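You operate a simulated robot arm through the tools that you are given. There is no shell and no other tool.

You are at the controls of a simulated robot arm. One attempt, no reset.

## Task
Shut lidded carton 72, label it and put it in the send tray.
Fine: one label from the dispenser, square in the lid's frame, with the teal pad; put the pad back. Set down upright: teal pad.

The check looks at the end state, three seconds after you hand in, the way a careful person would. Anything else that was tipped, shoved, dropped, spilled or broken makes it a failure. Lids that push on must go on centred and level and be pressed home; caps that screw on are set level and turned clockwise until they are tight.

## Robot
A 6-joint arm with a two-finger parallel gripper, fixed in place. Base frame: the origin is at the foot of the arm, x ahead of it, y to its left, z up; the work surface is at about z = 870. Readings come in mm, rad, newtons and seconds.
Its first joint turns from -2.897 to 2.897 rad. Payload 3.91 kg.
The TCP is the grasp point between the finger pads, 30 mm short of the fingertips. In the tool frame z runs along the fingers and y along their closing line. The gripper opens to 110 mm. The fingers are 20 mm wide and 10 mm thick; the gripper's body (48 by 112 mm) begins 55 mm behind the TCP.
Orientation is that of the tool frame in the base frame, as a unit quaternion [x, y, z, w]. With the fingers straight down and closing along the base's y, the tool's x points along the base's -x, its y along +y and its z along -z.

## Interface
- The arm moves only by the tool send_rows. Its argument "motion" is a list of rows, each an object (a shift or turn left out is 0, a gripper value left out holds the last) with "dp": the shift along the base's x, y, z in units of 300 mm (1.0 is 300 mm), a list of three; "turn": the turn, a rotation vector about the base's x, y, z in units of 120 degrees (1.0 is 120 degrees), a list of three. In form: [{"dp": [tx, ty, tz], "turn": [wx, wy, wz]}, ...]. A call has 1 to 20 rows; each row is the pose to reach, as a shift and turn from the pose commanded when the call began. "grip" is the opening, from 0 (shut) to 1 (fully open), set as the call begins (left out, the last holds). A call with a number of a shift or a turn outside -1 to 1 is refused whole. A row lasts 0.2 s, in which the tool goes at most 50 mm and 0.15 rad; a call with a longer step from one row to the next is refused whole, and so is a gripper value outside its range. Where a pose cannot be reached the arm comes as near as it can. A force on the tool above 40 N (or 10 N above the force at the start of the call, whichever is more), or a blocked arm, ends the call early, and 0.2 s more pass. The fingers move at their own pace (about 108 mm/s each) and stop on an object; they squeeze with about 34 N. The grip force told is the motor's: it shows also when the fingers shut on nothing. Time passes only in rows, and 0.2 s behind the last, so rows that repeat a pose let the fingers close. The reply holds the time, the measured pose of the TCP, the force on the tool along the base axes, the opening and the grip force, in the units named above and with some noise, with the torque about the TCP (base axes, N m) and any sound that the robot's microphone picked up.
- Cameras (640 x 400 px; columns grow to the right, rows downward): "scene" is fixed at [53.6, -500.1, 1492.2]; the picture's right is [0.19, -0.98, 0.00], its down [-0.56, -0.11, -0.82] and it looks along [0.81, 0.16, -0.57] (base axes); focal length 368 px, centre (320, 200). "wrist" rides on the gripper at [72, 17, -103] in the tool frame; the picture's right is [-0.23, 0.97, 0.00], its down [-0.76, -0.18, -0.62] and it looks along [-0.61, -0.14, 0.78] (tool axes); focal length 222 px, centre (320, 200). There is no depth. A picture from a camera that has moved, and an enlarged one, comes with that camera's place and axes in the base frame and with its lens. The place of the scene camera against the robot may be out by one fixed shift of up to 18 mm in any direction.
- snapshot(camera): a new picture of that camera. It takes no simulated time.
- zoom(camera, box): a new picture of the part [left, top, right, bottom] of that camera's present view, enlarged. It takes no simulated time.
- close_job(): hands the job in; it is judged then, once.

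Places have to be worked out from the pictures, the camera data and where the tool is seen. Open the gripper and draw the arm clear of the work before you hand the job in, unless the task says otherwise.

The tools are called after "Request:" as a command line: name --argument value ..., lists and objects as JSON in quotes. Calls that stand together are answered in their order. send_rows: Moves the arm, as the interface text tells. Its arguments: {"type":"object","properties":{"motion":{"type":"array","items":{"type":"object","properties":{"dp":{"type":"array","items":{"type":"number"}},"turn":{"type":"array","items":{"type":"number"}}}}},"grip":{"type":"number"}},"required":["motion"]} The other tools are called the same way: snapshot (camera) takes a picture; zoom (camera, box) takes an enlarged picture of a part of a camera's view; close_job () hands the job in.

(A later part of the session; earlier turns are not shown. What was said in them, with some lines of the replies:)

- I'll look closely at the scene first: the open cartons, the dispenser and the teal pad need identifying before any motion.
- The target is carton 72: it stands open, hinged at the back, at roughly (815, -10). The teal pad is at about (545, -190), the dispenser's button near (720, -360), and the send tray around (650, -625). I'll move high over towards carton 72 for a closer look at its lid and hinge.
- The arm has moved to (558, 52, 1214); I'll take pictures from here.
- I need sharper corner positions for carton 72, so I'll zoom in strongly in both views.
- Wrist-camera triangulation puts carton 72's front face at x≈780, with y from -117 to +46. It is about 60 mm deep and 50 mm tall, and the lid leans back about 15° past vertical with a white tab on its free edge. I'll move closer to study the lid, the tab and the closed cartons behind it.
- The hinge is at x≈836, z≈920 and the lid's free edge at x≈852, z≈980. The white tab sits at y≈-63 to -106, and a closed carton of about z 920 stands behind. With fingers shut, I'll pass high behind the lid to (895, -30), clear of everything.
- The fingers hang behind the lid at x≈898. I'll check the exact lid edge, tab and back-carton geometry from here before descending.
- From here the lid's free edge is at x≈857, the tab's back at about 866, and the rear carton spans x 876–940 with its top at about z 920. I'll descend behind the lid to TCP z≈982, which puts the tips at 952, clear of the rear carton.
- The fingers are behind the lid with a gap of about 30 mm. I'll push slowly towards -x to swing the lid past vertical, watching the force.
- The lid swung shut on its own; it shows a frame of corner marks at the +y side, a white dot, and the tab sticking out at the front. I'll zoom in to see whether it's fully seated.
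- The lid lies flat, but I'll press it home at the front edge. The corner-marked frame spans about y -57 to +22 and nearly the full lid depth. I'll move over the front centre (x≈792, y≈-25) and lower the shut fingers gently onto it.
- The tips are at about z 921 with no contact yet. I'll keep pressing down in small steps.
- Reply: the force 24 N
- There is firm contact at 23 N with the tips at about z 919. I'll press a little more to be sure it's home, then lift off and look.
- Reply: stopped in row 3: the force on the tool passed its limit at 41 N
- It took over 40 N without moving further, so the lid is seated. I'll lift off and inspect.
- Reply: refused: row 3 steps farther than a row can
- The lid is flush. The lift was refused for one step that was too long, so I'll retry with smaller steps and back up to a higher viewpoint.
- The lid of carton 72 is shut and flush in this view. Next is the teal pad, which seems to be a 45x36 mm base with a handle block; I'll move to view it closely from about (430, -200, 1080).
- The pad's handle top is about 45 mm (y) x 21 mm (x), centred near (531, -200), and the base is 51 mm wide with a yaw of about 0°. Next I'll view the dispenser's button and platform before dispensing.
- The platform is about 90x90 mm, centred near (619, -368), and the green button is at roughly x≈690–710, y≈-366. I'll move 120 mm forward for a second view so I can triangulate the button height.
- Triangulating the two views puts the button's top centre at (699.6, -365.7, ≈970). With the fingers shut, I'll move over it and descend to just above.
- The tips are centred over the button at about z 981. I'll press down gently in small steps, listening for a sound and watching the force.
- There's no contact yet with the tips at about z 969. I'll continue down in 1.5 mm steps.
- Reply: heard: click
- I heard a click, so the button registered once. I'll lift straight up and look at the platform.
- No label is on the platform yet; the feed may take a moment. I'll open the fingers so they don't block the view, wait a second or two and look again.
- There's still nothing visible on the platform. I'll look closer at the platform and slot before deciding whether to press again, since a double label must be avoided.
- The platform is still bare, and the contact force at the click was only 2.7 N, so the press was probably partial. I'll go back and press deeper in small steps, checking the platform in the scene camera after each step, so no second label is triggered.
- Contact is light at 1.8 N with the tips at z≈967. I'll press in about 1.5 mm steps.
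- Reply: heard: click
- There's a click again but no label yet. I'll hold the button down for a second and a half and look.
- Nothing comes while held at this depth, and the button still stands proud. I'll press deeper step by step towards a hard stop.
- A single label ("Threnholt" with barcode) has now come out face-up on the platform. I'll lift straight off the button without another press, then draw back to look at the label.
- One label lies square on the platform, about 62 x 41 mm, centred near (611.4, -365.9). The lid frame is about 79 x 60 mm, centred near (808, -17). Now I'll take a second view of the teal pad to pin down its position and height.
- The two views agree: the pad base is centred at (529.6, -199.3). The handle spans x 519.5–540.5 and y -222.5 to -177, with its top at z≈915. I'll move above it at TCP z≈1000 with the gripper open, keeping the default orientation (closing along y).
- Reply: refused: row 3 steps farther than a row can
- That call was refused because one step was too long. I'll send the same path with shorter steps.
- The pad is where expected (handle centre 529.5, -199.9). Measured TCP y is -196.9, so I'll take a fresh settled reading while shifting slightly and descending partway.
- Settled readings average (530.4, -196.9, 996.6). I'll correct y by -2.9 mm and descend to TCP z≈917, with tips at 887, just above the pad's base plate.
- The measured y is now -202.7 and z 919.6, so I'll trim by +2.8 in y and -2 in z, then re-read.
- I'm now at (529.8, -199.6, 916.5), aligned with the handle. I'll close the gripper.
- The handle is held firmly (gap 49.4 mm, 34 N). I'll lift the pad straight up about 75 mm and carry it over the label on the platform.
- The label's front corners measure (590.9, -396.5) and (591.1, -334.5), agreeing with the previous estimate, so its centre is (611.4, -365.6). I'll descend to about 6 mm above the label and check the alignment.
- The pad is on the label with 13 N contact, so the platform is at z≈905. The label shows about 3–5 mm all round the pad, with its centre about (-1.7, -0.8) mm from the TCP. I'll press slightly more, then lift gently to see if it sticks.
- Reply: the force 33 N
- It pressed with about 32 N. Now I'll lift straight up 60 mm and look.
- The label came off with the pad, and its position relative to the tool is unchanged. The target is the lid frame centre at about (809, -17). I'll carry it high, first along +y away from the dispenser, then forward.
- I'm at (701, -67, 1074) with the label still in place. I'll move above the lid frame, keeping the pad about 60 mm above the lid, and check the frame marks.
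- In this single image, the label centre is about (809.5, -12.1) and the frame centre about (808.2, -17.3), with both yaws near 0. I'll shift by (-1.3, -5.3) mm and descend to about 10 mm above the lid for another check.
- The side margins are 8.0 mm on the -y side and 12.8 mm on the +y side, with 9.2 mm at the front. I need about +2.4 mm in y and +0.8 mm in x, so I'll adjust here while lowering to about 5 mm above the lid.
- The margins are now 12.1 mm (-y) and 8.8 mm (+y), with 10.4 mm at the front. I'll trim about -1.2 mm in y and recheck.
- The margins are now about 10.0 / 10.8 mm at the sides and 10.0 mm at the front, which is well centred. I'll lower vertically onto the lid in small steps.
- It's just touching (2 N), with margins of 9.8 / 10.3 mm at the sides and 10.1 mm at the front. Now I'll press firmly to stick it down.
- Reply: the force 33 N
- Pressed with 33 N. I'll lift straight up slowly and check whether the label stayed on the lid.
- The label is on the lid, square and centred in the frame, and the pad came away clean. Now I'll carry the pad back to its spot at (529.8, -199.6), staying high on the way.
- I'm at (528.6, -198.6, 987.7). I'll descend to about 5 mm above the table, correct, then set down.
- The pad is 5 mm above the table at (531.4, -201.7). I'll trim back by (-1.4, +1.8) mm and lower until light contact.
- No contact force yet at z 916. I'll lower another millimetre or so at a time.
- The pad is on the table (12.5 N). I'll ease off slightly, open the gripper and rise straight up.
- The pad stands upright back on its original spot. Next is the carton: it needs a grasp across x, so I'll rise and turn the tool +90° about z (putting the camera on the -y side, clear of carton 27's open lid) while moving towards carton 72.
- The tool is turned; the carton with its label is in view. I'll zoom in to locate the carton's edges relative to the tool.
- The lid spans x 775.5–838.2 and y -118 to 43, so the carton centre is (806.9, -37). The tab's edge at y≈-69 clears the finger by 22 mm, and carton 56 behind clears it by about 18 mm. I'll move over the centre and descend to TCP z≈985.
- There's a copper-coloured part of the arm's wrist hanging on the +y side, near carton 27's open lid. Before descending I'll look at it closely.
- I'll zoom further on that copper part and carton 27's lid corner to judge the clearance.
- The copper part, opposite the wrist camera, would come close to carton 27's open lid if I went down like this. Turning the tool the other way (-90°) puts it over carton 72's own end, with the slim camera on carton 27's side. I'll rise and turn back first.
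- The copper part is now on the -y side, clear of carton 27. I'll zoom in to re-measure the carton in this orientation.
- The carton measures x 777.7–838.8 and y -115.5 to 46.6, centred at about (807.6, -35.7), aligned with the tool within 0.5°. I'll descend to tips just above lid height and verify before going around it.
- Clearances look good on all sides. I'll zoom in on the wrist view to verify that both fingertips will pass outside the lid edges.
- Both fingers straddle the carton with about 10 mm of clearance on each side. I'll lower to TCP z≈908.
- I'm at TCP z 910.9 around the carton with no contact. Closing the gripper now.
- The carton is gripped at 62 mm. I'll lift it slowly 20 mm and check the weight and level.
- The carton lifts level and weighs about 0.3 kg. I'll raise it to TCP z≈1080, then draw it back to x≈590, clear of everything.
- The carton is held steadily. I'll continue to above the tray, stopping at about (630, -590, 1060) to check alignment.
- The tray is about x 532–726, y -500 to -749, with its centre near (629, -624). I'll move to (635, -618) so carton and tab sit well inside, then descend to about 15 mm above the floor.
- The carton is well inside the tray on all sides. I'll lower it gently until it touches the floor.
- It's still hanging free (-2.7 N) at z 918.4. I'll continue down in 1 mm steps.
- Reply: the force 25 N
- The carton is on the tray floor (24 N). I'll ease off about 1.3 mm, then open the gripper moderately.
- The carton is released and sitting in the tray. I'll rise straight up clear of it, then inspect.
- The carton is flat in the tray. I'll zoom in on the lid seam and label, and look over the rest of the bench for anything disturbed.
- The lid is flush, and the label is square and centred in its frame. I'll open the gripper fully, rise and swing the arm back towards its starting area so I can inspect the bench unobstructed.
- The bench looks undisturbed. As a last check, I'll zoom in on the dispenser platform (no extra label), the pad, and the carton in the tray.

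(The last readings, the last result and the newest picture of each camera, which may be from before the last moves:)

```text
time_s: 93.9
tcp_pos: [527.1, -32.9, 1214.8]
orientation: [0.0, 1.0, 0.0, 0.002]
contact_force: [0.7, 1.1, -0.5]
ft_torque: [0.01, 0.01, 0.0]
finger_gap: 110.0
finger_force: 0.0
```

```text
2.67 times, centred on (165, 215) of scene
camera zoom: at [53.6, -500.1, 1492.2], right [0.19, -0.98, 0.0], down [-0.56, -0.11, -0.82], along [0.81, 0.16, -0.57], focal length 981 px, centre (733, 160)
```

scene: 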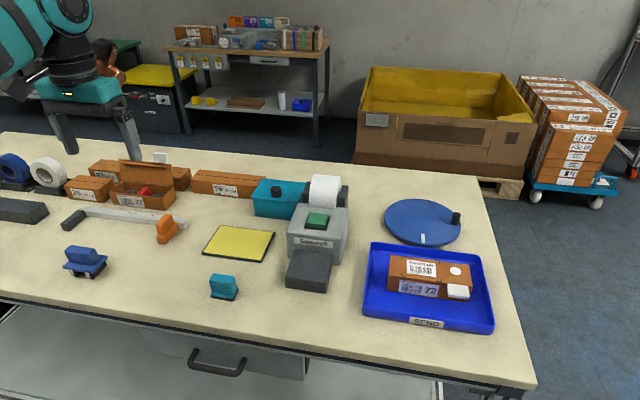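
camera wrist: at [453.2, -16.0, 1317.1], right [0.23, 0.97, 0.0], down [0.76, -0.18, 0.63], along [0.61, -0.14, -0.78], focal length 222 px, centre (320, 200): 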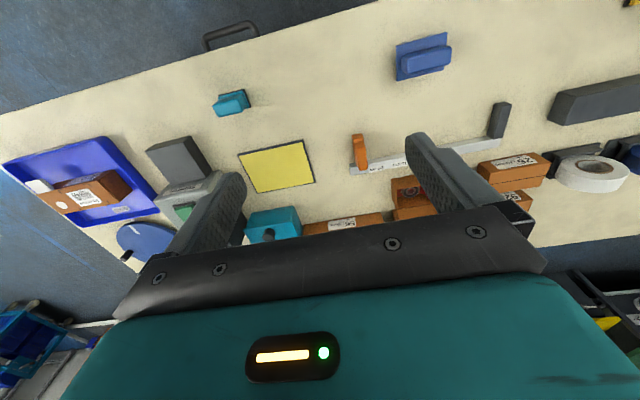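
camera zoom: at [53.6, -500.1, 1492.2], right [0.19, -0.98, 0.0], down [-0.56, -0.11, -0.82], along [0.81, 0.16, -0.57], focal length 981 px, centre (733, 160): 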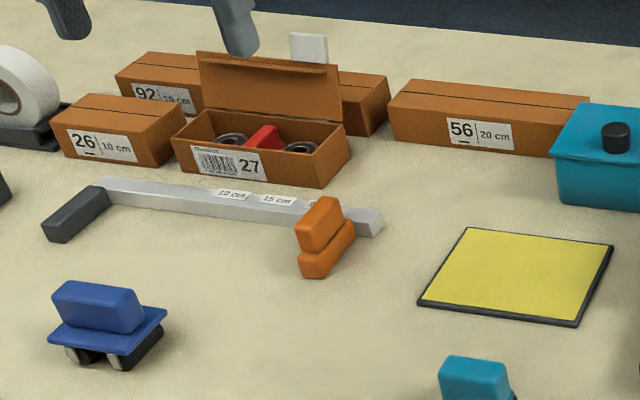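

Everything checks out:
- **Carton 72:** shut, labelled squarely in its frame, and flat in the send tray.
- **Dispenser:** the platform is empty, so only one label was used.
- **Teal pad:** upright on its original spot.
- **Bench and arm:** nothing else was disturbed, the gripper is open, and the arm is clear.

I'm handing the job in.

Request:
close_job

```text
The job is handed in.
```

Carton 72 is shut, labelled and sitting flat in the send tray. I've handed the job in, but no verdict has come back yet.

- **Lid:** it was swung closed and pressed until it took more than 40 N without moving further. It still looked flush after the move to the tray.
- **Label:** one label was used, and it sits square in the lid's frame. Just before pressing it down, the margins measured about 10 mm at both sides and the front. The dispenser's platform is empty.
- **Button:** it clicked twice at partial depth without dispensing anything. The label came only when I pressed deeper.
- **Teal pad:** it is back upright on its original spot, within a couple of millimetres.
- **Rest of the bench:** nothing else looked moved in the final pictures. The gripper is open and the arm is clear of the work.
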